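You operate a simulated robot arm through the tools that you are given. There is no shell and no other tool. Be economical: measure what you need, move in short steps, check, and stop when the job is done.

You are at the controls of a simulated robot arm. One attempt, no reset.

JOB
Put one of the hose fittings from the table top on the top of the yellow cart. Put the bronze plate that says "21-1" from the table top on the white check sheet. Put the 30 steel block from the top of the yellow cart on the black plate there and the 50 steel block on top of the clear jug there. Any order will do.

The check looks at the end state, three seconds after you hand in, the way a careful person would. Anything else that was tipped, shoved, dropped, spilled or broken makes it a failure. Flat cloth is picked up by pressing the open fingertips on it (5 to 10 N) and closing them slowly along it; thin cloth reads only 2 to 8 mm in the jaws.

ROBOT AND FRAMES
A 7-joint arm with a two-finger gripper on a trunk, on a base that drives. Base frame: it is fixed to the floor where the robot stands at the start and does not move with it; the origin is under the middle of the robot, x ahead of it, y to its left, z up; the surface under the hand at the start is at about z = 550. Readings come in mm, rad, newtons and seconds.
With the tool pointing down near the work surface it reaches from about 100 to 740 mm from the robot's upright axis, wherever it stands. Its first joint turns from -2.897 to 2.897 rad. Places, roughly: black plate [-2250, 0, 750]; clear jug [-2000, 0, 1000]; steel block [-2000, 0, 750]; top of the yellow cart [-2100, -100, 800]. Payload 2.45 kg.
The TCP is the grasp point between the finger pads, 27 mm short of the fingertips. In the tool frame z runs along the fingers and y along their closing line. The gripper opens to 80 mm. The gripper's body begins 54 mm behind the TCP.
Orientation is that of the tool frame in the base frame, as a unit quaternion [x, y, z, w]. With the fingers straight down and closing along the base's y, the tool's x points along the base's -x, its y along +y and its z along -z.

CONTROLS
- The arm moves only by the tool jog_arm. Its argument "series" is a list of rows, each a list of 7 numbers: the shift along the base's x, y, z in units of 50 mm (1.0 is 50 mm), then the turn, a rotation vector about the base's x, y, z in units of 6 degrees (1.0 is 6 degrees), then the opening, from 0 (shut) to 1 (fully open). In form: [[dx, dy, dz, wx, wy, wz, jaw], ...]. A call has 1 to 12 rows; each row shifts and turns the commanded pose from where the row before left it. A call with a number of a shift or a turn outside -1 to 1 is refused whole. A row lasts 0.2 s, in which the tool goes at most 50 mm and 0.15 rad; a call with a longer step from one row to the next is refused whole, and so is a gripper value outside its range. Where a pose cannot be reached the arm comes as near as it can. A force on the tool above 40 N (or 10 N above the force at the start of the call, whichever is more), or a blocked arm, ends the call early, and 0.2 s more pass. The fingers move at their own pace (about 153 mm/s each) and stop on an object; they squeeze with about 39 N. The grip force told is the motor's: it shows also when the fingers shut on nothing. Time passes only in rows, and 0.2 s behind the last, so rows that do not move let the fingers close. The reply holds the time, the measured pose of the TCP, the force on the tool along the base axes, the opening and the grip force, in the units named above and with some noise, with the torque about the TCP (base axes, N m) and any sound that the robot's microphone picked up.
- Cameras (640 x 400 px; columns grow to the right, rows downward): "scene" is now at [50, 125.7, 1539]; the picture's right is [-0.23, -0.97, 0.00], its down [-0.80, 0.19, -0.57] and it looks along [0.56, -0.13, -0.82] (base axes); focal length 282 px, centre (320, 200). "wrist" rides on the gripper at [63, 12, -79] in the tool frame; the picture's right is [-0.19, 0.98, 0.00], its down [-0.72, -0.14, -0.68] and it looks along [-0.67, -0.13, 0.73] (tool axes); focal length 226 px, centre (320, 200). There is no depth. A picture from a camera that has moved, and an enlarged one, comes with that camera's place and axes in the base frame and with its lens.
- camera(camera): a new picture of that camera. It takes no simulated time.
- lift_body(by): slides the trunk up (or, below 0, down) by that many mm; the arm and the scene camera ride with it, the base frame stays. It gives what a move gives, with no picture.
- drive_base(legs): drives the robot by 1 to 6 legs, each [ahead, turn to the left] in mm and rad, along the robot's own axes; the way and the turn of a leg run together, so that a leg with both is an arc; at most 1500 mm and 3.142 rad a leg. The arm and the cameras ride along, it lands a little off, and it stops where it bumps. It gives what a move gives.
- turn_head(pan, tilt): turns the head with the scene camera to pan (to the left, within 2.094 rad either way) and tilt (down, from -0.506 to 1.204), counted from straight ahead of the robot. It gives what a move gives.
- inspect(camera, box): a new picture of the part [left, top, right, bottom] of that camera's present view, enlarged. It takes no simulated time.
- hand_in(): hands the job in; it is judged then, once.

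Go step by step. Nothing tells you exact positions but the pictures and the camera data: compare them with the known pose of the tool, close in by small moves and look again before you grip or let go. The budget is 165 turns and 108 pictures, counting those below and the enlarged ones. Unless the task says otherwise, let go and move clear before handing in, and close with one line.

The tools are called after "Request:" by a JSON object that holds its "op" and its "data". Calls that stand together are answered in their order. jog_arm: Moves the arm, as the interface text tells. Its arguments: {"type":"object","properties":{"series":{"type":"array","items":{"type":"array","items":{"type":"number"}}}},"required":["series"]} The other tools are called the same way: lift_body (by) slides the trunk up or down; drive_base (legs) drives the base; turn_head (pan, tilt) turns the head that bears the scene camera; camera (camera) takes a picture; inspect (camera, box) takes an enlarged picture of a part of a camera's view; hand_in () hands the job in.

At the start:

```text
time_s: 0.0
eef_pos: [573.5, 146.3, 907.5]
tcp_rot: [0.0, 1.0, 0.0, 0.0]
force: [-0.1, -0.1, 0.5]
wrist_torque: [-0.01, 0.01, 0.04]
gripper_width: 80.2
grasp_force: 0.1
trunk travel left (down, up): [-175.0, 365.0]
robot x, y, heading: [-0.0, 1.5, 0.0]
head pan, tilt: [-0.232, 0.96]
```

scene: 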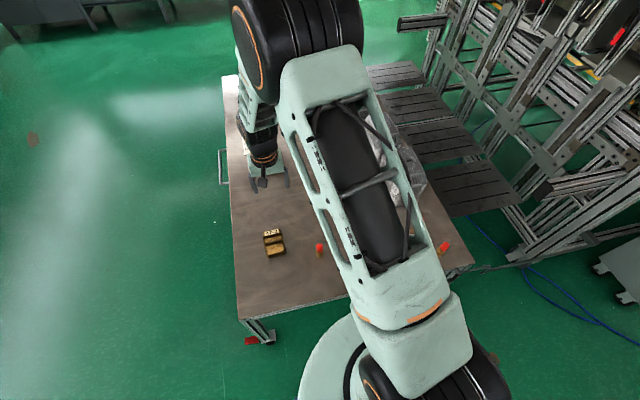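
wrist: 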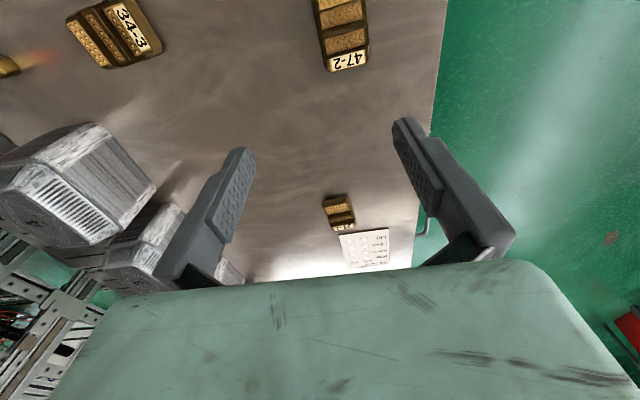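

I'm looking at the table: there are several bronze plates, and a white sheet near the far end. I'll enlarge the views to read the labels.

Request:
{"op": "inspect", "data": {"camera": "wrist", "box": [290, 170, 440, 280]}}

Request:
{"op": "inspect", "data": {"camera": "scene", "box": [200, 60, 480, 340]}}

```text
3.64 times, centred on (365, 225) of wrist
camera zoom: at [510.1, 158.3, 987.2], right [0.19, 0.98, 0.0], down [0.72, -0.14, 0.68], along [0.67, -0.13, -0.73], focal length 822 px, centre (156, 109)
```

zoom: 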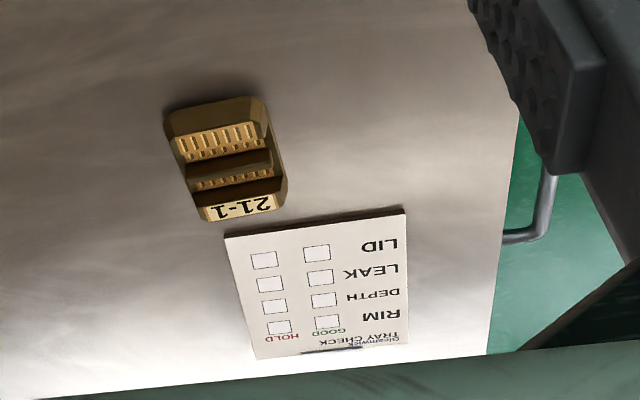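

```text
1.43 times, centred on (340, 200) of scene
camera zoom: at [50.0, 125.7, 1539.0], right [-0.23, -0.97, 0.0], down [-0.8, 0.19, -0.57], along [0.56, -0.13, -0.82], focal length 403 px, centre (291, 200)
```

zoom: 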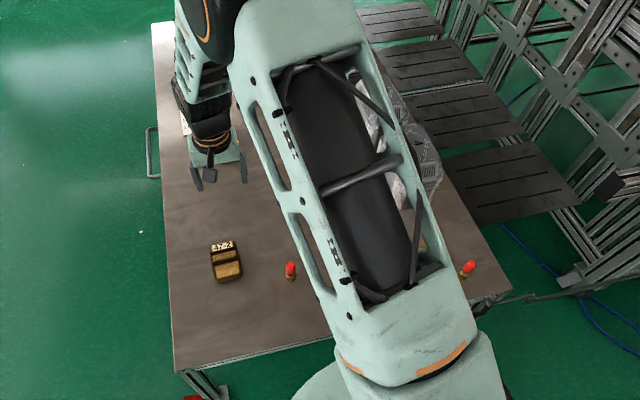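

The 21-1 plate is near [954, 122] and the sheet near [1151, 185], both beyond reach from here. I'll drive round to the table's left side and face it.

Request:
{"op": "drive_base", "data": {"legs": [[-100, 0], [0, 1.571], [780, 0], [0, -1.571], [1130, 0], [0, -1.571]]}}

Request:
{"op": "turn_head", "data": {"pan": 0.3, "tilt": 0.9}}

Request:
{"op": "camera", "data": {"camera": "scene"}}

Request:
{"op": "camera", "data": {"camera": "wrist"}}

```text
time_s: 22.2
eef_pos: [1200.9, 249.6, 908.0]
tcp_rot: [0.69, 0.723, 0.0, -0.001]
force: [-0.3, 0.8, 0.2]
wrist_torque: [0.01, -0.01, 0.0]
gripper_width: 80.2
grasp_force: 0.0
trunk travel left (down, up): [-175.0, 365.0]
robot x, y, heading: [1026.3, 815.9, -1.52]
head pan, tilt: [-0.232, 0.96]
```

```text
time_s: 23.1
eef_pos: [1201.5, 249.3, 908.7]
tcp_rot: [0.691, 0.723, 0.001, 0.0]
force: [-0.1, -0.4, 0.1]
wrist_torque: [0.0, 0.02, 0.04]
gripper_width: 79.9
grasp_force: 0.1
trunk travel left (down, up): [-175.0, 365.0]
robot x, y, heading: [1029.6, 816.0, -1.529]
head pan, tilt: [0.3, 0.901]
```

```text
103 pictures are left
camera scene: at [1193.6, 771.5, 1543.4], right [-0.94, -0.34, 0.0], down [-0.27, 0.74, -0.62], along [0.21, -0.58, -0.78], focal length 282 px, centre (320, 200)
```

scene: 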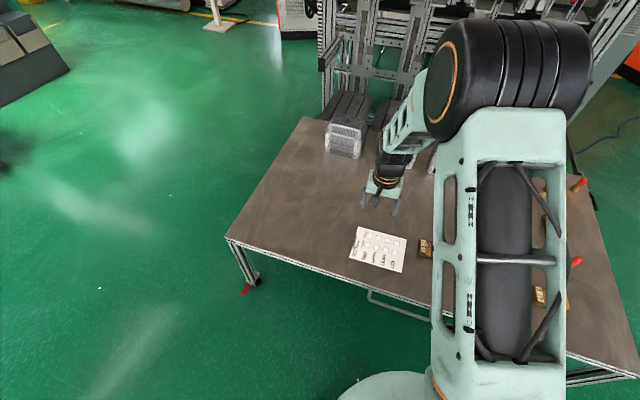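

```text
102 pictures are left
camera wrist: at [1211.7, 312.5, 987.2], right [0.99, -0.15, 0.0], down [-0.11, -0.72, 0.68], along [-0.1, -0.67, -0.73], focal length 226 px, centre (320, 200)
```

wrist: 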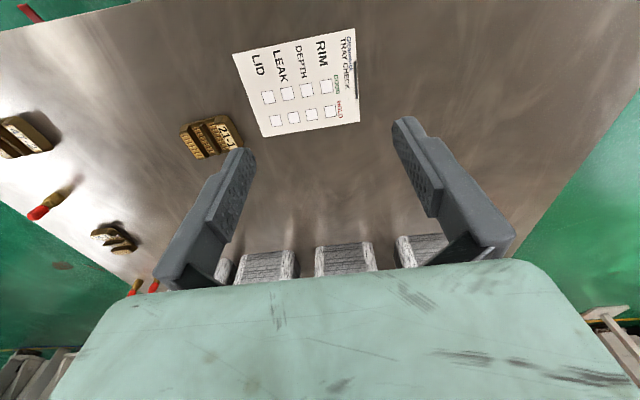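

The plate is at about [963, 130] and the sheet spans x 1057–1262, y 107–260. I'll enlarge the plate to see its shape and yaw.

Request:
{"op": "inspect", "data": {"camera": "wrist", "box": [160, 90, 260, 170]}}

Request:
{"op": "inspect", "data": {"camera": "wrist", "box": [0, 100, 180, 300]}}

```text
5.00 times, centred on (210, 130) of wrist
camera zoom: at [1211.7, 312.5, 987.2], right [0.99, -0.15, 0.0], down [-0.11, -0.72, 0.68], along [-0.1, -0.67, -0.73], focal length 1130 px, centre (870, 550)
```

zoom: 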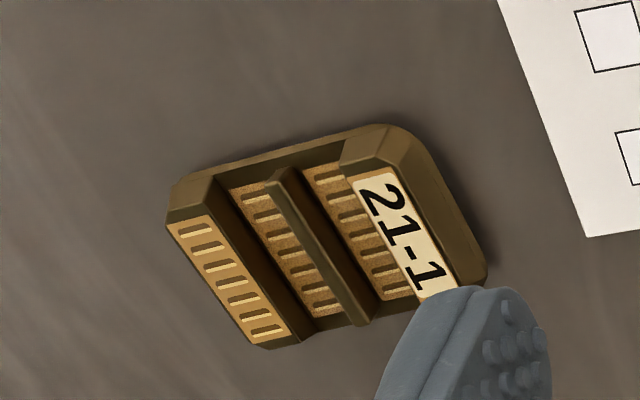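

```text
2.00 times, centred on (90, 200) of wrist
camera zoom: at [1211.7, 312.5, 987.2], right [0.99, -0.15, 0.0], down [-0.11, -0.72, 0.68], along [-0.1, -0.67, -0.73], focal length 452 px, centre (780, 200)
```

zoom: 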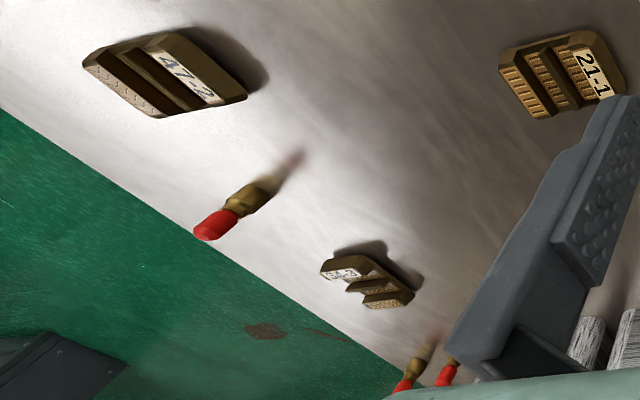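

The plate is about 100 × 65 mm with its long side nearly along x, turned about 8°. I'll move the base a little closer, swing the tool above the plate and turn it to close across the short side.

Request:
{"op": "drive_base", "data": {"legs": [[80, 0]]}}

Request:
{"op": "jog_arm", "data": {"series": [[-0.4, 0, 0, 0, 0, 1, 1], [-0.4, 0, 0, 0, 0, 1, 1], [-0.4, 0, 0, 0, 0, 1, 1], [-0.4, 0, 0, 0, 0, 1, 1], [-0.4, 0, -0.3, 0, 0, 1, 1], [-0.4, 0, -0.3, 0, 0, 1, 1], [-0.4, 0, -0.3, 0, 0, 1, 1], [-0.4, 0, -0.3, 0, 0, 1, 1], [-0.4, 0, -0.3, 0, 0, 1, 1], [-0.4, 0, -0.3, 0, 0, 1, 1], [-0.4, 0, -0.3, 0, 0, 1, 1], [-0.3, 0, -0.3, 0, 0, 1, 1]]}}

Request:
{"op": "jog_arm", "data": {"series": [[0, 0, -0.2, 0, 0, 1, 1], [0, 0, -0.2, 0, 0, 1, 1], [0, 0, -0.2, 0, 0, 1, 1], [0, 0, 0, 0, 0, 0.9, 1], [0, 0, 0, 0, 0, 0, 1]]}}

Request:
{"op": "camera", "data": {"camera": "wrist"}}

```text
time_s: 24.2
eef_pos: [1202.7, 168.5, 906.5]
tcp_rot: [0.692, 0.722, 0.001, -0.001]
force: [-0.1, -0.4, 0.6]
wrist_torque: [0.03, -0.02, 0.01]
gripper_width: 80.3
grasp_force: 0.1
trunk travel left (down, up): [-175.0, 365.0]
robot x, y, heading: [1033.7, 734.0, -1.532]
head pan, tilt: [0.3, 0.901]
```

```text
time_s: 26.8
eef_pos: [968.9, 167.7, 788.8]
tcp_rot: [0.134, 0.991, 0.001, 0.0]
force: [-0.4, 0.4, -0.1]
wrist_torque: [0.0, 0.02, 0.02]
gripper_width: 80.0
grasp_force: 0.0
trunk travel left (down, up): [-175.0, 365.0]
robot x, y, heading: [1033.3, 732.4, -1.534]
head pan, tilt: [0.3, 0.901]
```

```text
time_s: 28.0
eef_pos: [967.1, 169.7, 758.3]
tcp_rot: [-0.07, 0.998, 0.0, 0.0]
force: [-1.3, 0.2, 0.1]
wrist_torque: [0.02, 0.01, 0.03]
gripper_width: 80.0
grasp_force: 0.0
trunk travel left (down, up): [-175.0, 365.0]
robot x, y, heading: [1035.7, 736.7, -1.522]
head pan, tilt: [0.3, 0.901]
```

```text
99 pictures are left
camera wrist: at [903.8, 172.6, 837.3], right [0.06, 1.0, 0.0], down [0.73, -0.04, 0.68], along [0.68, -0.04, -0.73], focal length 226 px, centre (320, 200)
```

wrist: 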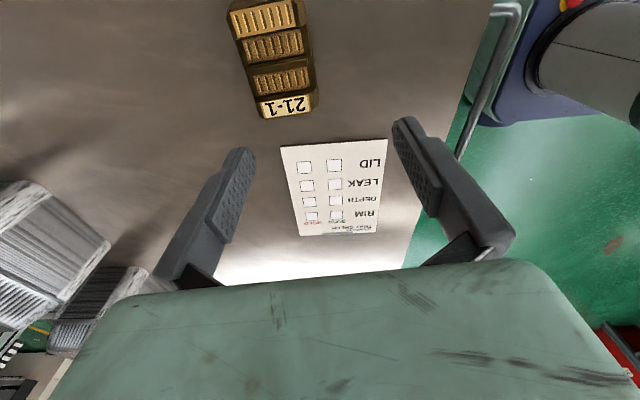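

I see the plate clearly with its centre near [960, 127]. I'll shift the tool back along −x to bring it into better view.

Request:
{"op": "jog_arm", "data": {"series": [[-0.6, -0.4, 0, 0, 0, 0, 1], [-0.6, -0.4, 0, 0, 0, 0, 1], [0, 0, 0, 0, 0, 0, 1]]}}

Request:
{"op": "inspect", "data": {"camera": "wrist", "box": [220, 0, 420, 150]}}

```text
time_s: 28.8
eef_pos: [912.8, 130.5, 758.1]
tcp_rot: [-0.068, 0.998, 0.0, 0.0]
force: [-0.7, 0.7, 1.3]
wrist_torque: [0.01, -0.02, 0.02]
gripper_width: 80.2
grasp_force: 0.1
trunk travel left (down, up): [-175.0, 365.0]
robot x, y, heading: [1033.6, 733.6, -1.53]
head pan, tilt: [0.3, 0.901]
```

```text
2.67 times, centred on (320, 75) of wrist
camera zoom: at [848.2, 133.8, 837.2], right [0.06, 1.0, 0.0], down [0.73, -0.04, 0.68], along [0.68, -0.04, -0.73], focal length 603 px, centre (320, 533)
```

zoom: 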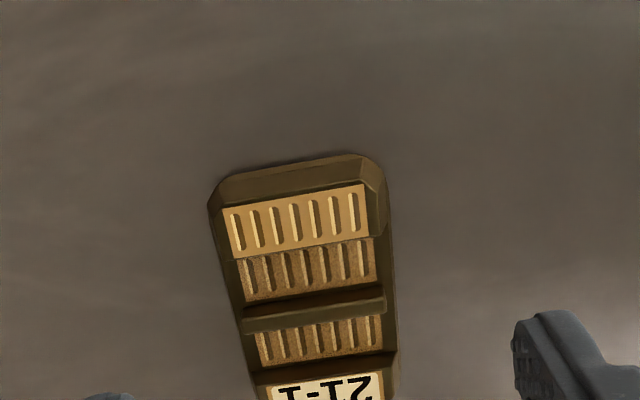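

I'll move lower and further back, so the plate is framed between the fingers at close range, and correct the yaw by 2.5°.

Request:
{"op": "jog_arm", "data": {"series": [[-0.3, -0.1, -0.6, 0, 0, -0.4, 1], [-0.3, 0, -0.6, 0, 0, 0, 1], [-0.2, 0, -0.6, 0, 0, 0, 1], [0, 0, -0.5, 0, 0, 0, 1], [0, 0, 0, 0, 0, 0, 1]]}}

Request:
{"op": "camera", "data": {"camera": "wrist"}}

```text
time_s: 30.0
eef_pos: [869.1, 125.6, 642.3]
tcp_rot: [-0.047, 0.999, 0.0, 0.0]
force: [-0.7, -0.4, 0.1]
wrist_torque: [0.01, 0.0, -0.02]
gripper_width: 80.2
grasp_force: 0.0
trunk travel left (down, up): [-175.0, 365.0]
robot x, y, heading: [1034.4, 735.1, -1.529]
head pan, tilt: [0.3, 0.901]
```

```text
97 pictures are left
camera wrist: at [805.3, 130.8, 721.3], right [0.1, 0.99, 0.0], down [0.73, -0.07, 0.68], along [0.68, -0.07, -0.73], focal length 226 px, centre (320, 200)
```

wrist: 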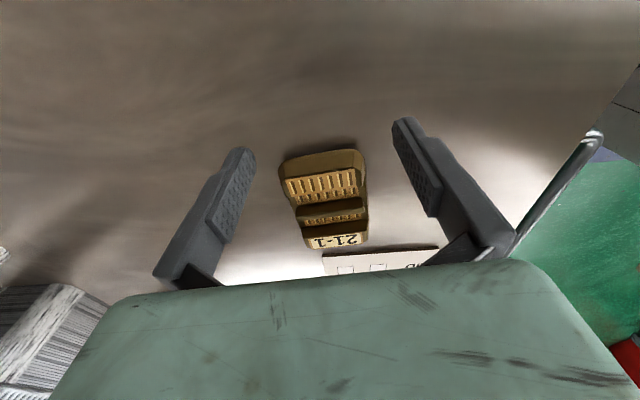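

Request:
{"op": "inspect", "data": {"camera": "wrist", "box": [220, 120, 420, 270]}}

```text
2.67 times, centred on (320, 195) of wrist
camera zoom: at [805.3, 130.8, 721.3], right [0.1, 0.99, 0.0], down [0.73, -0.07, 0.68], along [0.68, -0.07, -0.73], focal length 603 px, centre (320, 213)
```

zoom: 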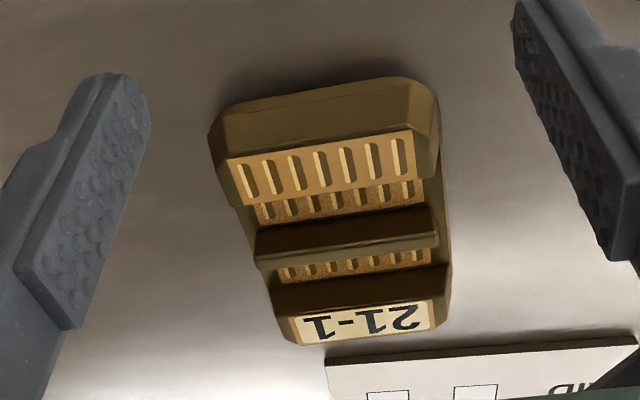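

The plate's centre comes out near [963, 124], with a yaw of about 5° matching the tool. I'll go above it, just clear of its top.

Request:
{"op": "jog_arm", "data": {"series": [[0.6, -0.01, 0, 0, 0, -0.1, 1], [0.6, -0.01, 0, 0, 0, 0, 1], [0.66, -0.01, 0, 0, 0, 0, 1], [0, 0, -0.4, 0, 0, 0, 1], [0, 0, 0, 0, 0, 0, 1]]}}

Request:
{"op": "camera", "data": {"camera": "wrist"}}

Request:
{"op": "inspect", "data": {"camera": "wrist", "box": [220, 80, 420, 230]}}

```text
time_s: 31.2
eef_pos: [961.9, 123.5, 622.7]
tcp_rot: [-0.042, 0.999, 0.0, -0.001]
force: [0.5, -0.2, 0.0]
wrist_torque: [0.02, -0.03, -0.02]
gripper_width: 80.2
grasp_force: 0.0
trunk travel left (down, up): [-175.0, 365.0]
robot x, y, heading: [1037.8, 734.1, -1.533]
head pan, tilt: [0.3, 0.901]
```

```text
95 pictures are left
camera wrist: at [898.6, 129.9, 701.8], right [0.11, 0.99, 0.0], down [0.73, -0.08, 0.68], along [0.68, -0.07, -0.73], focal length 226 px, centre (320, 200)
```

wrist: 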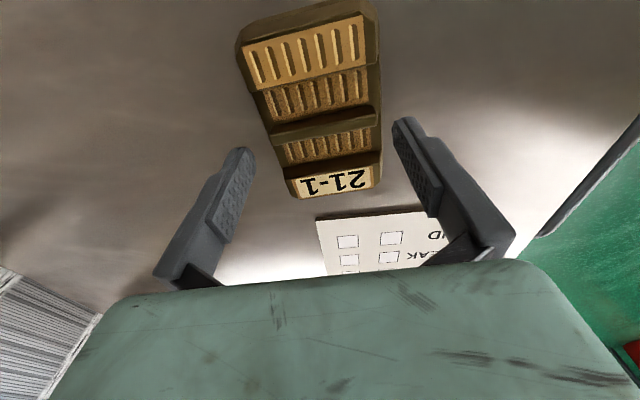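

```text
2.67 times, centred on (320, 155) of wrist
camera zoom: at [898.6, 129.9, 701.8], right [0.11, 0.99, 0.0], down [0.73, -0.08, 0.68], along [0.68, -0.07, -0.73], focal length 603 px, centre (320, 320)
```

zoom: 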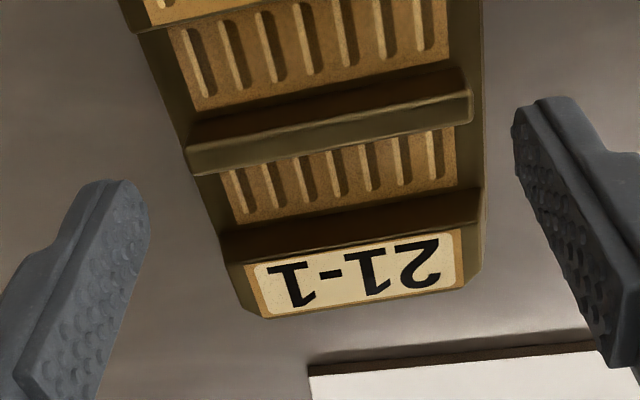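

The plate lies between the fingers, centred near y = 125. I'll nudge +1.5 mm in y, descend partway and check.

Request:
{"op": "jog_arm", "data": {"series": [[0, 0.03, -0.2, 0, 0, 0, 1], [0, 0, -0.2, 0, 0, 0, 1], [0, 0, 0, 0, 0, 0, 1]]}}

Request:
{"op": "inspect", "data": {"camera": "wrist", "box": [200, 60, 440, 230]}}

```text
time_s: 32.0
eef_pos: [961.5, 124.8, 602.4]
tcp_rot: [-0.042, 0.999, 0.0, 0.0]
force: [0.6, -0.2, -0.8]
wrist_torque: [0.0, 0.02, 0.0]
gripper_width: 80.0
grasp_force: 0.1
trunk travel left (down, up): [-175.0, 365.0]
robot x, y, heading: [1035.1, 735.9, -1.527]
head pan, tilt: [0.3, 0.901]
```

```text
2.35 times, centred on (320, 145) of wrist
camera zoom: at [897.2, 131.3, 681.8], right [0.11, 0.99, 0.0], down [0.73, -0.08, 0.68], along [0.68, -0.07, -0.73], focal length 532 px, centre (320, 329)
```

zoom: 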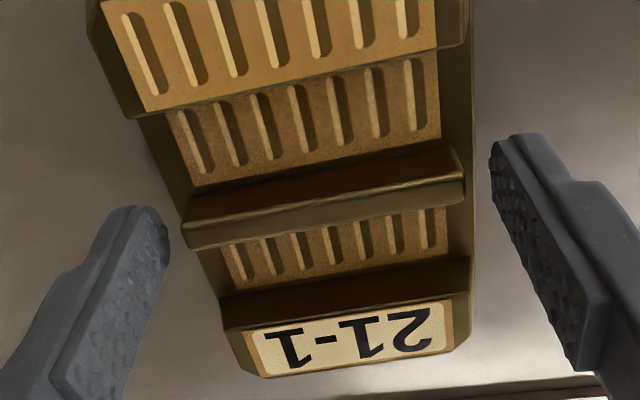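

The plate looks centred between the fingertips. I'll descend slowly.

Request:
{"op": "jog_arm", "data": {"series": [[0, 0, -0.1, 0, 0, 0, 1], [0, 0, -0.1, 0, 0, 0, 1], [0, 0, 0, 0, 0, 0, 1]]}}

Request:
{"op": "inspect", "data": {"camera": "wrist", "box": [200, 60, 440, 230]}}

```text
time_s: 32.8
eef_pos: [960.1, 122.7, 590.9]
tcp_rot: [-0.042, 0.999, 0.001, 0.001]
force: [-0.1, -0.3, -0.1]
wrist_torque: [0.0, 0.0, 0.0]
gripper_width: 80.2
grasp_force: 0.0
trunk travel left (down, up): [-175.0, 365.0]
robot x, y, heading: [1033.0, 738.0, -1.53]
head pan, tilt: [0.3, 0.901]
```

```text
2.35 times, centred on (320, 145) of wrist
camera zoom: at [896.8, 130.0, 671.4], right [0.11, 0.99, 0.0], down [0.73, -0.08, 0.68], along [0.68, -0.07, -0.73], focal length 532 px, centre (320, 329)
```

zoom: 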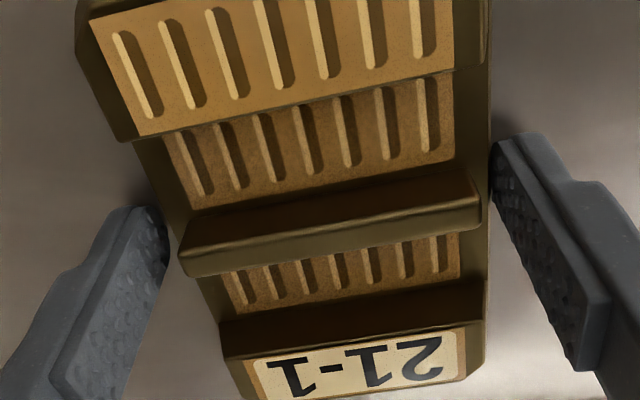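

The right finger is close, so I'll shift +1.5 mm in y and descend a little more.

Request:
{"op": "jog_arm", "data": {"series": [[0, 0.03, 0, 0, 0, 0, 1], [0, 0, -0.1, 0, 0, 0, 1], [0, 0, 0, 0, 0, 0, 1]]}}

Request:
{"op": "inspect", "data": {"camera": "wrist", "box": [200, 60, 440, 230]}}

```text
time_s: 33.6
eef_pos: [960.6, 124.6, 587.5]
tcp_rot: [-0.043, 0.999, 0.0, 0.0]
force: [-0.3, 3.6, 10.0]
wrist_torque: [0.56, 0.02, -0.03]
gripper_width: 78.7
grasp_force: 0.1
trunk travel left (down, up): [-175.0, 365.0]
robot x, y, heading: [1036.4, 735.6, -1.526]
head pan, tilt: [0.3, 0.901]
```

```text
2.35 times, centred on (320, 145) of wrist
camera zoom: at [897.3, 131.7, 667.7], right [0.11, 0.99, 0.0], down [0.73, -0.08, 0.68], along [0.68, -0.08, -0.73], focal length 532 px, centre (320, 329)
```

zoom: 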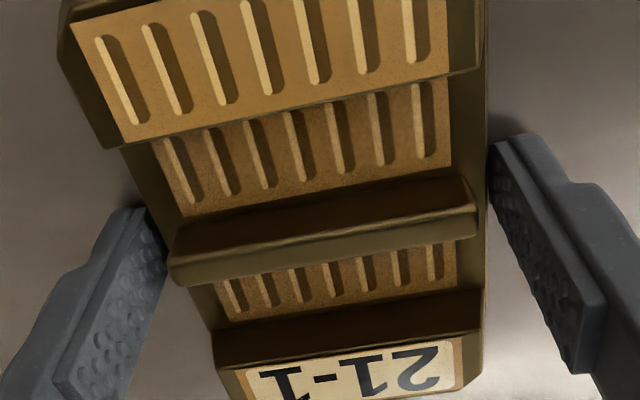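

The fingers touch the plate's flange, so it's too wide (about 77 mm) for a sure side grip. I'll back off and grip its 10 mm central rib instead, closing along the plate's length.

Request:
{"op": "jog_arm", "data": {"series": [[0, 0, 0.5, 0, 0, 0, 1], [0, 0, 0.8, 0, 0, 0, 1], [0, 0, 0, 0, 0, -1, 0.5], [0, 0, 0, 0, 0, -1, 0.3], [0, 0, 0, 0, 0, -1, 0.3], [0, 0, 0, 0, 0, -1, 0.3], [0, 0, 0, 0, 0, -1, 0.3], [0, 0, 0, 0, 0, -1, 0.3], [0, 0, 0, 0, 0, -1, 0.3], [0, 0, 0, 0, 0, -1, 0.3], [0, 0, 0, 0, 0, -1, 0.3], [0, 0, 0, 0, 0, -1, 0.3]]}}

Request:
{"op": "jog_arm", "data": {"series": [[0, 0.4, 0, 0, 0, -1, 0.3], [0, 0.4, 0, 0, 0, -1, 0.3], [0, 0.4, 0, 0, 0, -1, 0.3], [0, 0.4, 0, 0, 0, -1, 0.3], [0, 0.2, 0, 0, 0, -1, 0.3], [0, 0, 0, 0, 0, 0, 0.3]]}}

Request:
{"op": "camera", "data": {"camera": "wrist"}}

```text
time_s: 36.2
eef_pos: [961.0, 126.6, 652.5]
tcp_rot: [0.463, 0.886, 0.0, 0.0]
force: [-0.1, -0.6, -0.1]
wrist_torque: [0.01, 0.0, 0.0]
gripper_width: 24.1
grasp_force: 0.2
trunk travel left (down, up): [-175.0, 365.0]
robot x, y, heading: [1029.9, 735.4, -1.53]
head pan, tilt: [0.3, 0.901]
```

```text
time_s: 37.6
eef_pos: [960.5, 214.3, 652.6]
tcp_rot: [0.677, 0.736, 0.0, 0.0]
force: [-0.3, -0.8, 0.3]
wrist_torque: [0.01, -0.01, -0.04]
gripper_width: 24.0
grasp_force: 0.1
trunk travel left (down, up): [-175.0, 365.0]
robot x, y, heading: [1034.8, 738.1, -1.531]
head pan, tilt: [0.3, 0.901]
```

```text
90 pictures are left
camera wrist: at [968.4, 279.3, 732.0], right [0.99, -0.11, 0.0], down [-0.08, -0.73, 0.68], along [-0.08, -0.68, -0.73], focal length 226 px, centre (320, 200)
```

wrist: 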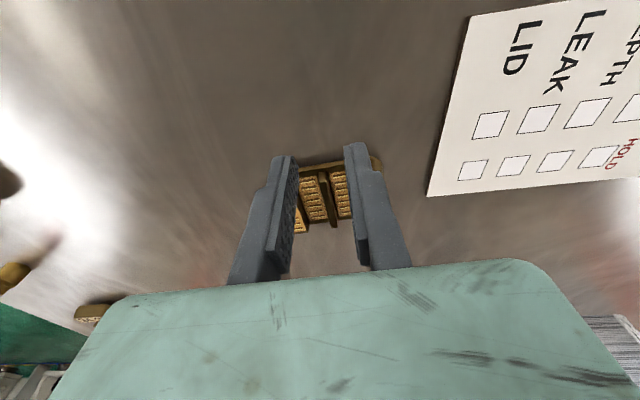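

The rib lies between the fingers. I'll bring the tool over the plate and look closely.

Request:
{"op": "jog_arm", "data": {"series": [[0, -0.8, 0, 0, 0, 0, 0.3], [0, -0.7, 0, 0, 0, 0, 0.3], [0, 0, 0, 0, 0, 0, 0.3]]}}

Request:
{"op": "inspect", "data": {"camera": "wrist", "box": [200, 60, 440, 230]}}

```text
time_s: 38.4
eef_pos: [962.0, 141.0, 651.9]
tcp_rot: [0.677, 0.736, -0.001, 0.0]
force: [0.7, -0.8, -0.1]
wrist_torque: [0.0, -0.03, -0.02]
gripper_width: 24.3
grasp_force: 0.1
trunk travel left (down, up): [-175.0, 365.0]
robot x, y, heading: [1034.5, 735.2, -1.529]
head pan, tilt: [0.3, 0.901]
```

```text
2.35 times, centred on (320, 145) of wrist
camera zoom: at [968.9, 204.7, 731.1], right [0.99, -0.11, 0.0], down [-0.08, -0.73, 0.68], along [-0.07, -0.68, -0.73], focal length 532 px, centre (320, 329)
```

zoom: 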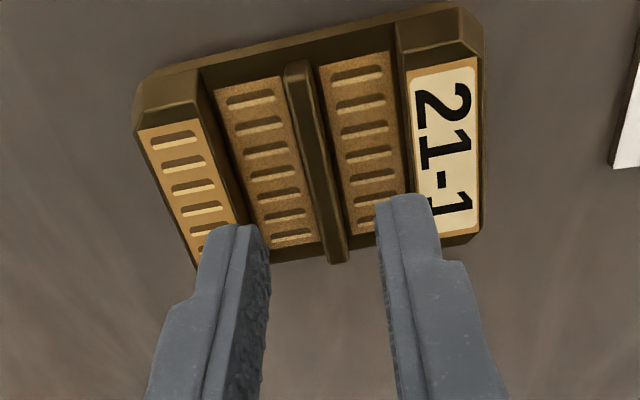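

The view is good: the rib's centre is at about [961, 126], aligned with the tool, and the troughs are about 21 mm wide. I'll narrow to 20 mm and descend over it.

Request:
{"op": "jog_arm", "data": {"series": [[-0.02, -0.3, 0, 0, 0, 0, 0.26], [0, 0, -0.4, 0, 0, 0, 0.26], [0, 0, -0.4, 0, 0, 0, 0.26], [0, 0, 0, 0, 0, 0, 0.26]]}}

Request:
{"op": "inspect", "data": {"camera": "wrist", "box": [200, 60, 440, 230]}}

```text
time_s: 39.4
eef_pos: [960.4, 125.1, 611.3]
tcp_rot: [0.676, 0.737, 0.001, 0.001]
force: [-0.1, 0.3, 0.6]
wrist_torque: [-0.01, 0.02, -0.02]
gripper_width: 20.8
grasp_force: 0.2
trunk travel left (down, up): [-175.0, 365.0]
robot x, y, heading: [1032.8, 732.6, -1.522]
head pan, tilt: [0.3, 0.901]
```

```text
2.35 times, centred on (320, 145) of wrist
camera zoom: at [968.2, 188.6, 689.9], right [0.99, -0.11, 0.0], down [-0.08, -0.73, 0.68], along [-0.07, -0.68, -0.73], focal length 532 px, centre (320, 329)
```

zoom: 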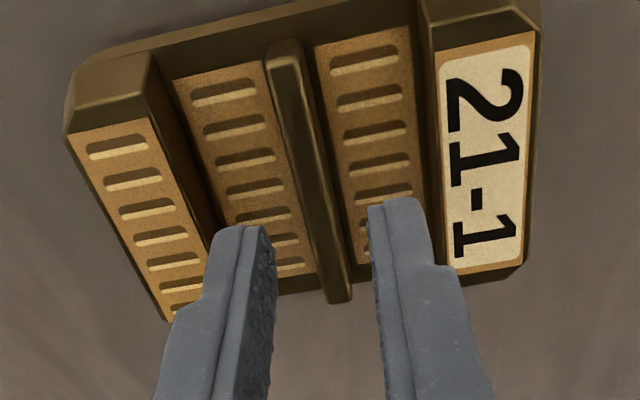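

Request:
{"op": "jog_arm", "data": {"series": [[0, 0, -0.15, 0, 0, 0, 0.26], [0, 0, -0.15, 0, 0, 0, 0.26], [0, 0, 0, 0, 0, 0, 0.26]]}}

Request:
{"op": "inspect", "data": {"camera": "wrist", "box": [200, 60, 440, 230]}}

```text
time_s: 40.2
eef_pos: [961.5, 126.4, 595.9]
tcp_rot: [0.676, 0.737, 0.0, 0.0]
force: [0.1, -0.2, 0.7]
wrist_torque: [0.01, -0.02, -0.01]
gripper_width: 20.6
grasp_force: 0.1
trunk travel left (down, up): [-175.0, 365.0]
robot x, y, heading: [1032.7, 735.2, -1.528]
head pan, tilt: [0.3, 0.901]
```

```text
2.35 times, centred on (320, 145) of wrist
camera zoom: at [968.1, 189.9, 675.5], right [0.99, -0.11, 0.0], down [-0.08, -0.73, 0.68], along [-0.07, -0.68, -0.73], focal length 532 px, centre (320, 329)
```

zoom: 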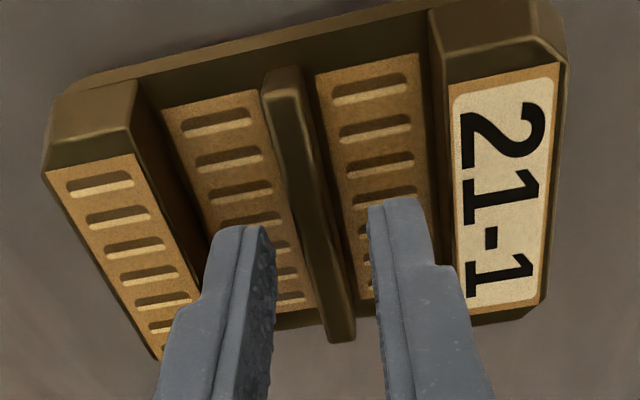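

Request:
{"op": "jog_arm", "data": {"series": [[0, 0, -0.1, 0, 0, 0, 0.26], [0, 0, -0.1, 0, 0, 0, 0.26], [0, 0, 0, 0, 0, 0, 0.26]]}}

Request:
{"op": "inspect", "data": {"camera": "wrist", "box": [200, 60, 440, 230]}}

```text
time_s: 41.0
eef_pos: [960.9, 126.9, 585.7]
tcp_rot: [0.677, 0.736, 0.0, -0.001]
force: [0.2, -0.4, 0.0]
wrist_torque: [-0.01, 0.01, 0.01]
gripper_width: 21.0
grasp_force: 0.1
trunk travel left (down, up): [-175.0, 365.0]
robot x, y, heading: [1032.2, 733.2, -1.531]
head pan, tilt: [0.3, 0.901]
```

```text
2.35 times, centred on (320, 145) of wrist
camera zoom: at [968.3, 189.8, 667.0], right [0.99, -0.11, 0.0], down [-0.08, -0.73, 0.68], along [-0.07, -0.68, -0.73], focal length 532 px, centre (320, 329)
```

zoom: 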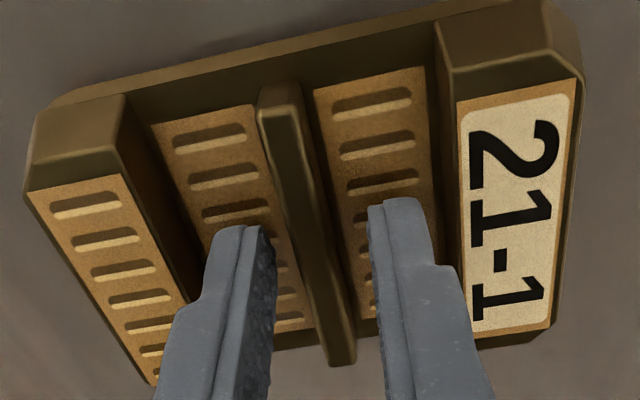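

Request:
{"op": "jog_arm", "data": {"series": [[0, 0, -0.06, 0, 0, 0, 0.26], [0, 0, 0, 0, 0, 0, 0.26]]}}

Request:
{"op": "jog_arm", "data": {"series": [[0, 0, -0.04, 0, 0, 0, 0.26], [0, 0, 0, 0, 0, 0, 0.26]]}}

Request:
{"op": "inspect", "data": {"camera": "wrist", "box": [200, 60, 440, 230]}}

```text
time_s: 41.6
eef_pos: [960.4, 125.0, 584.1]
tcp_rot: [0.677, 0.736, 0.0, -0.001]
force: [-0.8, -0.5, -0.1]
wrist_torque: [0.01, 0.01, 0.0]
gripper_width: 20.7
grasp_force: 0.0
trunk travel left (down, up): [-175.0, 365.0]
robot x, y, heading: [1034.1, 737.5, -1.528]
head pan, tilt: [0.3, 0.901]
```

```text
time_s: 42.2
eef_pos: [960.8, 125.7, 582.3]
tcp_rot: [0.677, 0.736, 0.0, -0.001]
force: [-0.3, 1.6, 1.8]
wrist_torque: [0.03, 0.04, 0.02]
gripper_width: 20.7
grasp_force: 0.1
trunk travel left (down, up): [-175.0, 365.0]
robot x, y, heading: [1034.4, 738.0, -1.527]
head pan, tilt: [0.3, 0.901]
```

```text
2.35 times, centred on (320, 145) of wrist
camera zoom: at [968.2, 189.5, 661.9], right [0.99, -0.11, 0.0], down [-0.08, -0.73, 0.68], along [-0.07, -0.68, -0.73], focal length 532 px, centre (320, 329)
```

zoom: 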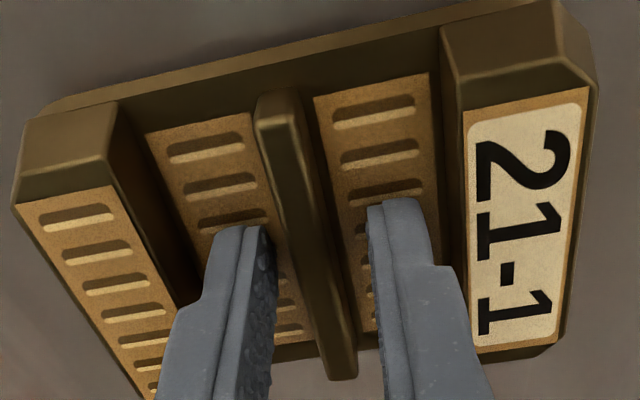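

The tips just touch the trough floor on either side of the rib. I'll close and give the fingers time.

Request:
{"op": "jog_arm", "data": {"series": [[0, 0, 0.02, 0, 0, 0, 0.26], [0, 0, 0, 0, 0, 0, 0.15], [0, 0, 0, 0, 0, 0, 0], [0, 0, 0, 0, 0, 0, 0], [0, 0, 0, 0, 0, 0, 0]]}}

Request:
{"op": "jog_arm", "data": {"series": [[0, 0, 0.2, 0, 0, 0, 0], [0, 0, 0.3, 0, 0, 0, 0], [0, 0, 0.3, 0, 0, 0, 0], [0, 0, 0, 0, 0, 0, 0]]}}

Request:
{"op": "camera", "data": {"camera": "wrist"}}

```text
time_s: 43.4
eef_pos: [959.9, 126.2, 584.1]
tcp_rot: [0.677, 0.736, 0.001, -0.001]
force: [0.7, 0.2, -0.2]
wrist_torque: [-0.01, -0.02, 0.01]
gripper_width: 7.6
grasp_force: 35.4
trunk travel left (down, up): [-175.0, 365.0]
robot x, y, heading: [1031.3, 738.5, -1.531]
head pan, tilt: [0.3, 0.901]
```

```text
time_s: 44.4
eef_pos: [962.6, 124.9, 626.5]
tcp_rot: [0.676, 0.736, 0.0, 0.0]
force: [-0.5, -0.6, -0.5]
wrist_torque: [-0.03, 0.0, -0.02]
gripper_width: 0.0
grasp_force: 29.8
trunk travel left (down, up): [-175.0, 365.0]
robot x, y, heading: [1030.7, 735.5, -1.532]
head pan, tilt: [0.3, 0.901]
```

```text
84 pictures are left
camera wrist: at [969.0, 189.6, 704.3], right [0.99, -0.11, 0.0], down [-0.08, -0.73, 0.68], along [-0.07, -0.68, -0.73], focal length 226 px, centre (320, 200)
```

wrist: 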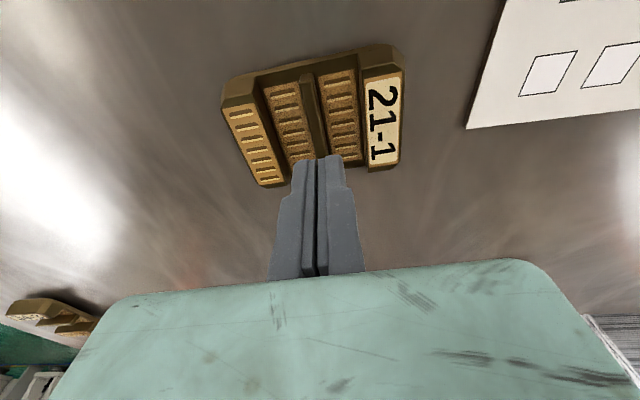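

The fingers slid off the tapered rib; the plate has not moved. I'll try once more, pressing lightly to the floor before closing and lifting slowly.

Request:
{"op": "jog_arm", "data": {"series": [[0, 0, 0, 0, 0, 0, 0.26], [0, 0, -0.3, 0, 0, 0, 0.26], [0, 0, -0.3, 0, 0, 0, 0.26], [0, 0, -0.2, 0, 0, 0, 0.26], [0, 0, -0.06, 0, 0, 0, 0.26], [0, 0, 0, 0, 0, 0, 0.26]]}}

Request:
{"op": "jog_arm", "data": {"series": [[0, 0, -0.02, 0, 0, 0, 0], [0, 0, 0, 0, 0, 0, 0], [0, 0, 0, 0, 0, 0, 0], [0, 0, 0, 0, 0, 0, 0]]}}

Request:
{"op": "jog_arm", "data": {"series": [[0, 0, 0.04, 0, 0, 0, 0], [0, 0, 0.04, 0, 0, 0, 0], [0, 0, 0, 0, 0, 0, 0]]}}

```text
time_s: 45.8
eef_pos: [959.7, 126.6, 582.8]
tcp_rot: [0.677, 0.736, 0.0, 0.001]
force: [-0.7, 0.6, 8.3]
wrist_torque: [0.07, -0.01, -0.02]
gripper_width: 19.4
grasp_force: 0.0
trunk travel left (down, up): [-175.0, 365.0]
robot x, y, heading: [1032.1, 732.8, -1.53]
head pan, tilt: [0.3, 0.901]
```

```text
time_s: 46.8
eef_pos: [959.9, 125.9, 580.8]
tcp_rot: [0.676, 0.737, 0.0, 0.0]
force: [-0.8, 1.4, 9.3]
wrist_torque: [0.29, 0.02, 0.03]
gripper_width: 7.6
grasp_force: 35.5
trunk travel left (down, up): [-175.0, 365.0]
robot x, y, heading: [1035.4, 736.7, -1.53]
head pan, tilt: [0.3, 0.901]
```

```text
time_s: 47.6
eef_pos: [961.4, 125.8, 582.4]
tcp_rot: [0.677, 0.736, 0.001, 0.0]
force: [0.0, 0.0, -5.0]
wrist_torque: [0.02, 0.02, 0.02]
gripper_width: 7.6
grasp_force: 35.4
trunk travel left (down, up): [-175.0, 365.0]
robot x, y, heading: [1031.9, 737.7, -1.529]
head pan, tilt: [0.3, 0.901]
```

The load now shows (−5 N). I'll lift slowly.

Request:
{"op": "jog_arm", "data": {"series": [[0, 0, 0.04, 0, 0, 0, 0], [0, 0, 0.06, 0, 0, 0, 0], [0, 0, 0.06, 0, 0, 0, 0], [0, 0, 0.06, 0, 0, 0, 0], [0, 0, 0, 0, 0, 0, 0]]}}

Request:
{"op": "camera", "data": {"camera": "wrist"}}

```text
time_s: 48.8
eef_pos: [959.9, 127.0, 595.1]
tcp_rot: [0.676, 0.737, 0.0, 0.0]
force: [-0.9, 0.2, -4.3]
wrist_torque: [0.01, -0.03, -0.01]
gripper_width: 7.9
grasp_force: 35.8
trunk travel left (down, up): [-175.0, 365.0]
robot x, y, heading: [1032.4, 732.4, -1.533]
head pan, tilt: [0.3, 0.901]
```

```text
83 pictures are left
camera wrist: at [967.7, 190.4, 673.9], right [0.99, -0.11, 0.0], down [-0.08, -0.73, 0.68], along [-0.07, -0.68, -0.73], focal length 226 px, centre (320, 200)
```

wrist: 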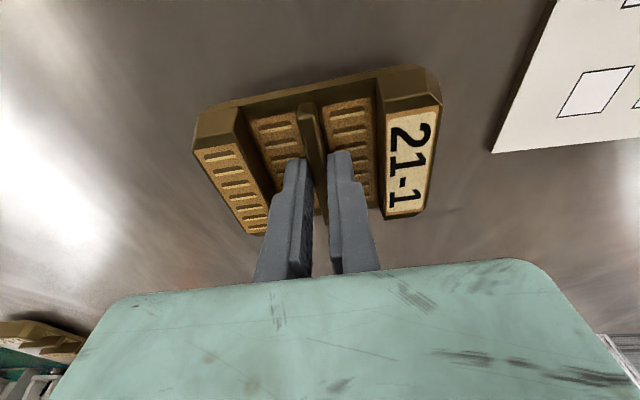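

The plate is held and lifted. I'll raise it a little more and carry it gently over the sheet's centre near [1160, 183].

Request:
{"op": "jog_arm", "data": {"series": [[0, 0, 0.1, 0, 0, 0, 0], [0, 0, 0.2, 0, 0, 0, 0], [0.2, 0.05, 0.1, 0, 0, 0, 0], [0.4, 0.1, 0, 0, 0, 0, 0], [0.5, 0.15, 0, 0, 0, 0, 0], [0.5, 0.15, 0, 0, 0, 0, 0], [0.5, 0.15, 0, 0, 0, 0, 0], [0.5, 0.15, 0, 0, 0, 0, 0], [0.5, 0.15, 0, 0, 0, 0, 0], [0.4, 0.12, 0, 0, 0, 0, 0], [0.3, 0.1, 0, 0, 0, 0, 0], [0.2, 0.02, 0, 0, 0, 0, 0]]}}

Request:
{"op": "camera", "data": {"camera": "wrist"}}

Request:
{"op": "camera", "data": {"camera": "scene"}}

```text
time_s: 51.4
eef_pos: [1160.8, 181.4, 613.4]
tcp_rot: [0.677, 0.736, 0.0, 0.0]
force: [-0.9, 0.5, -5.0]
wrist_torque: [0.03, 0.0, -0.04]
gripper_width: 7.4
grasp_force: 35.3
trunk travel left (down, up): [-175.0, 365.0]
robot x, y, heading: [1034.0, 734.6, -1.527]
head pan, tilt: [0.3, 0.901]
```

```text
82 pictures are left
camera wrist: at [1168.3, 246.1, 693.6], right [0.99, -0.11, 0.0], down [-0.08, -0.73, 0.68], along [-0.08, -0.68, -0.73], focal length 226 px, centre (320, 200)
```

wrist: 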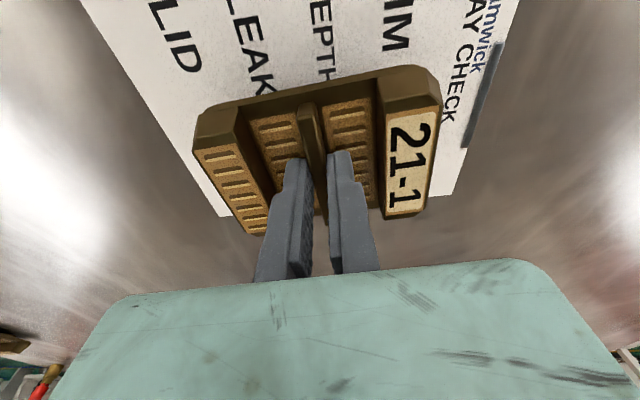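

```text
81 pictures are left
camera scene: at [1197.1, 691.5, 1543.4], right [-0.94, -0.34, 0.0], down [-0.26, 0.74, -0.62], along [0.21, -0.58, -0.78], focal length 282 px, centre (320, 200)
```

scene: 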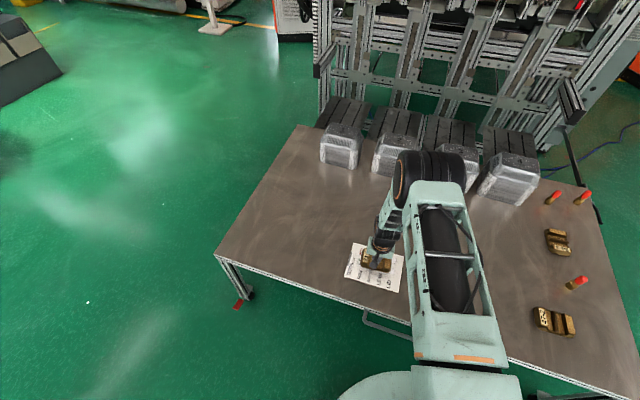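

The plate hangs over the sheet, well inside its edges. I'll lower until contact.

Request:
{"op": "jog_arm", "data": {"series": [[0, 0, -0.15, 0, 0, 0, 0], [0, 0, -0.15, 0, 0, 0, 0], [0, 0, -0.1, 0, 0, 0, 0], [0, 0, -0.06, 0, 0, 0, 0], [0, 0, -0.04, 0, 0, 0, 0], [0, 0, 0, 0, 0, 0, 0]]}}

Request:
{"op": "jog_arm", "data": {"series": [[0, 0, -0.04, 0, 0, 0, 0], [0, 0, 0, 0, 0, 0, 0]]}}

```text
time_s: 52.8
eef_pos: [1160.2, 181.7, 590.8]
tcp_rot: [0.677, 0.736, 0.0, 0.0]
force: [0.7, 0.1, -5.0]
wrist_torque: [0.03, -0.03, -0.02]
gripper_width: 7.7
grasp_force: 35.9
trunk travel left (down, up): [-175.0, 365.0]
robot x, y, heading: [1030.5, 734.7, -1.528]
head pan, tilt: [0.3, 0.901]
```

```text
time_s: 53.4
eef_pos: [1161.3, 182.5, 587.8]
tcp_rot: [0.677, 0.736, 0.0, 0.001]
force: [-0.2, -0.2, -5.6]
wrist_torque: [0.02, 0.03, -0.01]
gripper_width: 7.5
grasp_force: 35.6
trunk travel left (down, up): [-175.0, 365.0]
robot x, y, heading: [1034.4, 734.5, -1.527]
head pan, tilt: [0.3, 0.901]
```

Request:
{"op": "jog_arm", "data": {"series": [[0, 0, -0.03, 0, 0, 0, 0], [0, 0, 0, 0, 0, 0, 0]]}}

Request:
{"op": "jog_arm", "data": {"series": [[0, 0, -0.03, 0, 0, 0, 0], [0, 0, 0, 0, 0, 0, 0]]}}

```text
time_s: 54.0
eef_pos: [1160.9, 182.5, 587.8]
tcp_rot: [0.677, 0.736, -0.001, -0.001]
force: [-0.5, 1.2, 3.3]
wrist_torque: [0.19, 0.05, 0.01]
gripper_width: 7.6
grasp_force: 35.4
trunk travel left (down, up): [-175.0, 365.0]
robot x, y, heading: [1035.1, 733.8, -1.53]
head pan, tilt: [0.3, 0.901]
```

```text
time_s: 54.6
eef_pos: [1161.8, 183.1, 586.7]
tcp_rot: [0.677, 0.736, -0.001, 0.001]
force: [-1.2, 4.3, 26.6]
wrist_torque: [0.61, 0.09, -0.01]
gripper_width: 7.4
grasp_force: 35.7
trunk travel left (down, up): [-175.0, 365.0]
robot x, y, heading: [1032.2, 738.4, -1.527]
head pan, tilt: [0.3, 0.901]
```

The plate rests on the sheet. I'll relieve the pressure, open to about 20 mm and rise straight up.

Request:
{"op": "jog_arm", "data": {"series": [[0, 0, 0.03, 0, 0, 0, 0], [0, 0, 0, 0, 0, 0, 0.24], [0, 0, 0, 0, 0, 0, 0.24], [0, 0, 0.2, 0, 0, 0, 0.24], [0, 0, 0.6, 0, 0, 0, 0.24], [0, 0, 0.8, 0, 0, 0, 0.24], [0, 0, 0.8, 0, 0, 0, 0.24], [0, 0, 0.8, 0, 0, 0, 0.24], [0, 0, 0, 0, 0, 0, 0.24]]}}

Request:
{"op": "camera", "data": {"camera": "wrist"}}

```text
time_s: 56.6
eef_pos: [1160.3, 185.8, 745.0]
tcp_rot: [0.677, 0.736, 0.001, 0.0]
force: [-0.2, 0.4, 0.4]
wrist_torque: [0.03, 0.0, 0.02]
gripper_width: 19.2
grasp_force: 0.0
trunk travel left (down, up): [-175.0, 365.0]
robot x, y, heading: [1032.0, 735.4, -1.532]
head pan, tilt: [0.3, 0.901]
```

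```text
80 pictures are left
camera wrist: at [1167.5, 249.4, 824.3], right [0.99, -0.11, 0.0], down [-0.08, -0.73, 0.68], along [-0.08, -0.68, -0.73], focal length 226 px, centre (320, 200)
```

wrist: 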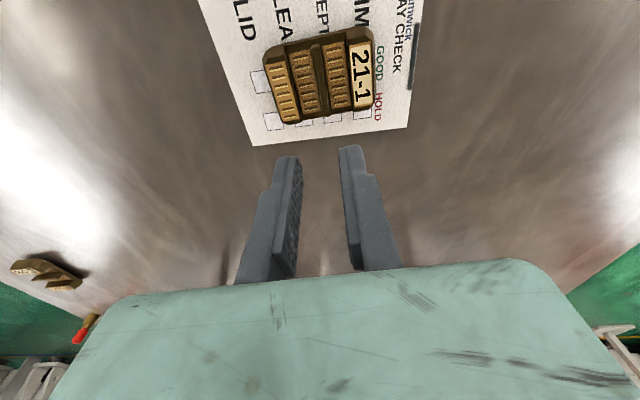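

The plate is on the sheet. Next the fitting near [480, 15]; I'll look closely at it from here.

Request:
{"op": "inspect", "data": {"camera": "scene", "box": [500, 170, 640, 350]}}

```text
2.22 times, centred on (570, 260) of scene
camera zoom: at [1196.9, 692.1, 1543.4], right [-0.94, -0.34, 0.0], down [-0.26, 0.74, -0.62], along [0.21, -0.58, -0.78], focal length 626 px, centre (-236, 67)
```

zoom: 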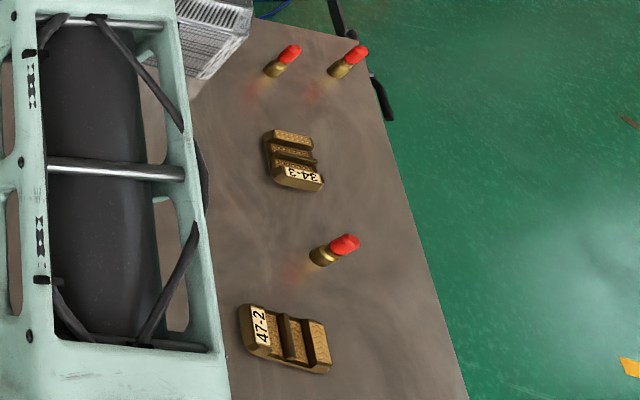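

The fittings stand upright; the nearest is at about [480, 22] and about 70 mm tall. I'll raise the arm and drive back to the table's near end.

Request:
{"op": "jog_arm", "data": {"series": [[0, 0, 0.8, 0, 0, 0, 0.6], [0, 0, 0.8, 0, 0, 0, 0.8], [0, 0, 0.6, 0, 0, 0, 0.8]]}}

Request:
{"op": "drive_base", "data": {"legs": [[0, -1.61], [1140, 0], [0, 1.571], [735, 0], [0, 1.571]]}}

Request:
{"op": "turn_head", "data": {"pan": -0.2, "tilt": 0.8}}

Request:
{"op": "camera", "data": {"camera": "wrist"}}

Request:
{"op": "camera", "data": {"camera": "scene"}}

```text
time_s: 57.4
eef_pos: [1159.6, 184.3, 854.6]
tcp_rot: [0.677, 0.736, 0.0, 0.0]
force: [0.1, 0.7, 0.1]
wrist_torque: [0.01, 0.02, -0.02]
gripper_width: 64.0
grasp_force: 0.1
trunk travel left (down, up): [-175.0, 365.0]
robot x, y, heading: [1032.0, 736.9, -1.529]
head pan, tilt: [0.3, 0.901]
```

```text
time_s: 78.6
eef_pos: [480.8, 88.9, 855.5]
tcp_rot: [-0.017, 1.0, 0.0, 0.0]
force: [0.9, -1.2, 0.5]
wrist_torque: [0.0, 0.0, 0.01]
gripper_width: 64.0
grasp_force: 0.1
trunk travel left (down, up): [-175.0, 365.0]
robot x, y, heading: [-78.1, -11.2, -0.007]
head pan, tilt: [0.3, 0.901]
```

```text
time_s: 79.5
eef_pos: [480.5, 90.5, 855.7]
tcp_rot: [-0.018, 1.0, 0.0, 0.0]
force: [0.6, -0.6, -0.6]
wrist_torque: [0.0, -0.02, 0.02]
gripper_width: 64.0
grasp_force: 0.0
trunk travel left (down, up): [-175.0, 365.0]
robot x, y, heading: [-78.8, -11.8, -0.006]
head pan, tilt: [-0.201, 0.799]
```

```text
78 pictures are left
camera wrist: at [417.0, 99.6, 934.2], right [0.16, 0.99, 0.0], down [0.72, -0.12, 0.68], along [0.67, -0.11, -0.73], focal length 226 px, centre (320, 200)
```

wrist: 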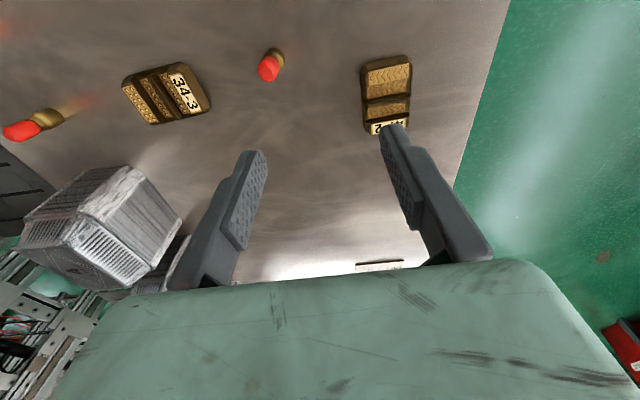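

```text
77 pictures are left
camera scene: at [-18.3, 116.2, 1551.3], right [-0.21, -0.98, 0.0], down [-0.7, 0.15, -0.7], along [0.68, -0.14, -0.72], focal length 282 px, centre (320, 200)
```

scene: 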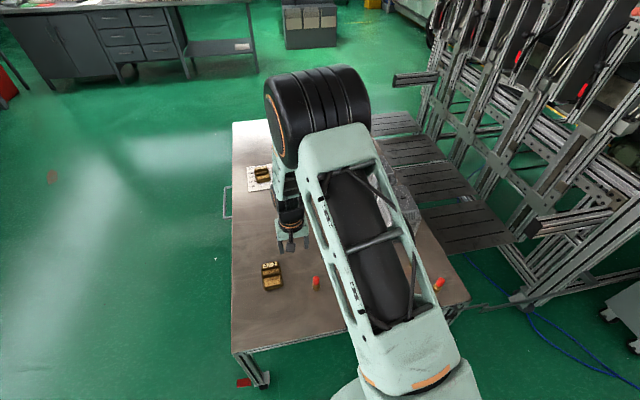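

The fitting is at about [478, 24]. I'll go above it and look down between the fingers.

Request:
{"op": "jog_arm", "data": {"series": [[0, -0.5, -0.6, 0, 0, 0, 0.8], [0, -0.5, -0.6, 0, 0, 0, 0.8], [-0.04, -0.33, -0.6, 0, 0, 0, 0.8], [0, 0, -0.6, 0, 0, 0, 0.8], [0, 0, -0.6, 0, 0, 0, 0.8], [0, 0, 0, 0, 0, 0, 0.8]]}}

Request:
{"op": "camera", "data": {"camera": "wrist"}}

```text
time_s: 80.9
eef_pos: [478.6, 24.8, 705.6]
tcp_rot: [-0.017, 1.0, 0.0, 0.0]
force: [0.0, 0.4, 0.6]
wrist_torque: [0.0, 0.0, -0.01]
gripper_width: 64.0
grasp_force: 0.0
trunk travel left (down, up): [-175.0, 365.0]
robot x, y, heading: [-73.0, -9.4, -0.005]
head pan, tilt: [-0.201, 0.799]
```

```text
76 pictures are left
camera wrist: at [414.5, 34.7, 785.5], right [0.16, 0.99, 0.0], down [0.72, -0.12, 0.68], along [0.67, -0.11, -0.73], focal length 226 px, centre (320, 200)
```

wrist: 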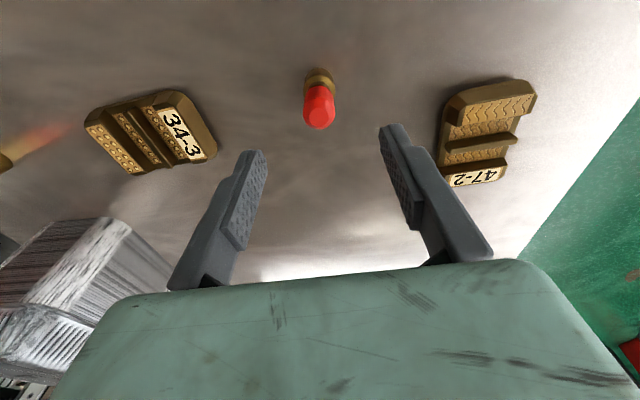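

Request:
{"op": "jog_arm", "data": {"series": [[-0.04, 0, -0.5, 0, 0, 0, 0.8], [0, -0.02, -0.5, 0, 0, 0, 0.8], [0, 0, 0, 0, 0, 0, 0.8]]}}

Request:
{"op": "inspect", "data": {"camera": "wrist", "box": [200, 60, 440, 230]}}

```text
time_s: 81.7
eef_pos: [476.5, 22.3, 657.3]
tcp_rot: [-0.017, 1.0, 0.0, 0.0]
force: [-0.7, -0.3, 0.1]
wrist_torque: [0.01, 0.02, -0.02]
gripper_width: 64.2
grasp_force: 0.2
trunk travel left (down, up): [-175.0, 365.0]
robot x, y, heading: [-75.9, -10.2, -0.012]
head pan, tilt: [-0.201, 0.799]
```

```text
2.35 times, centred on (320, 145) of wrist
camera zoom: at [413.6, 32.0, 735.6], right [0.16, 0.99, 0.0], down [0.72, -0.12, 0.68], along [0.67, -0.11, -0.73], focal length 532 px, centre (320, 329)
```

zoom: 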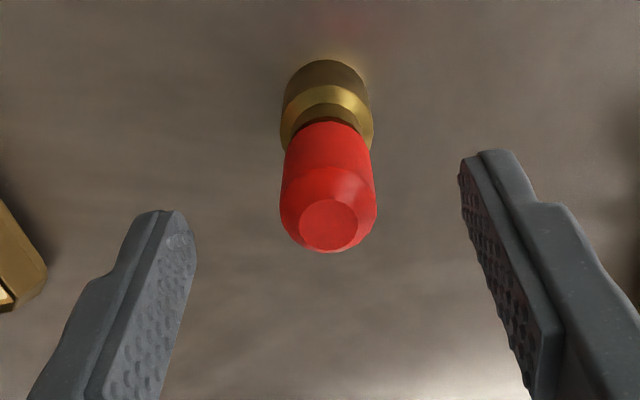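

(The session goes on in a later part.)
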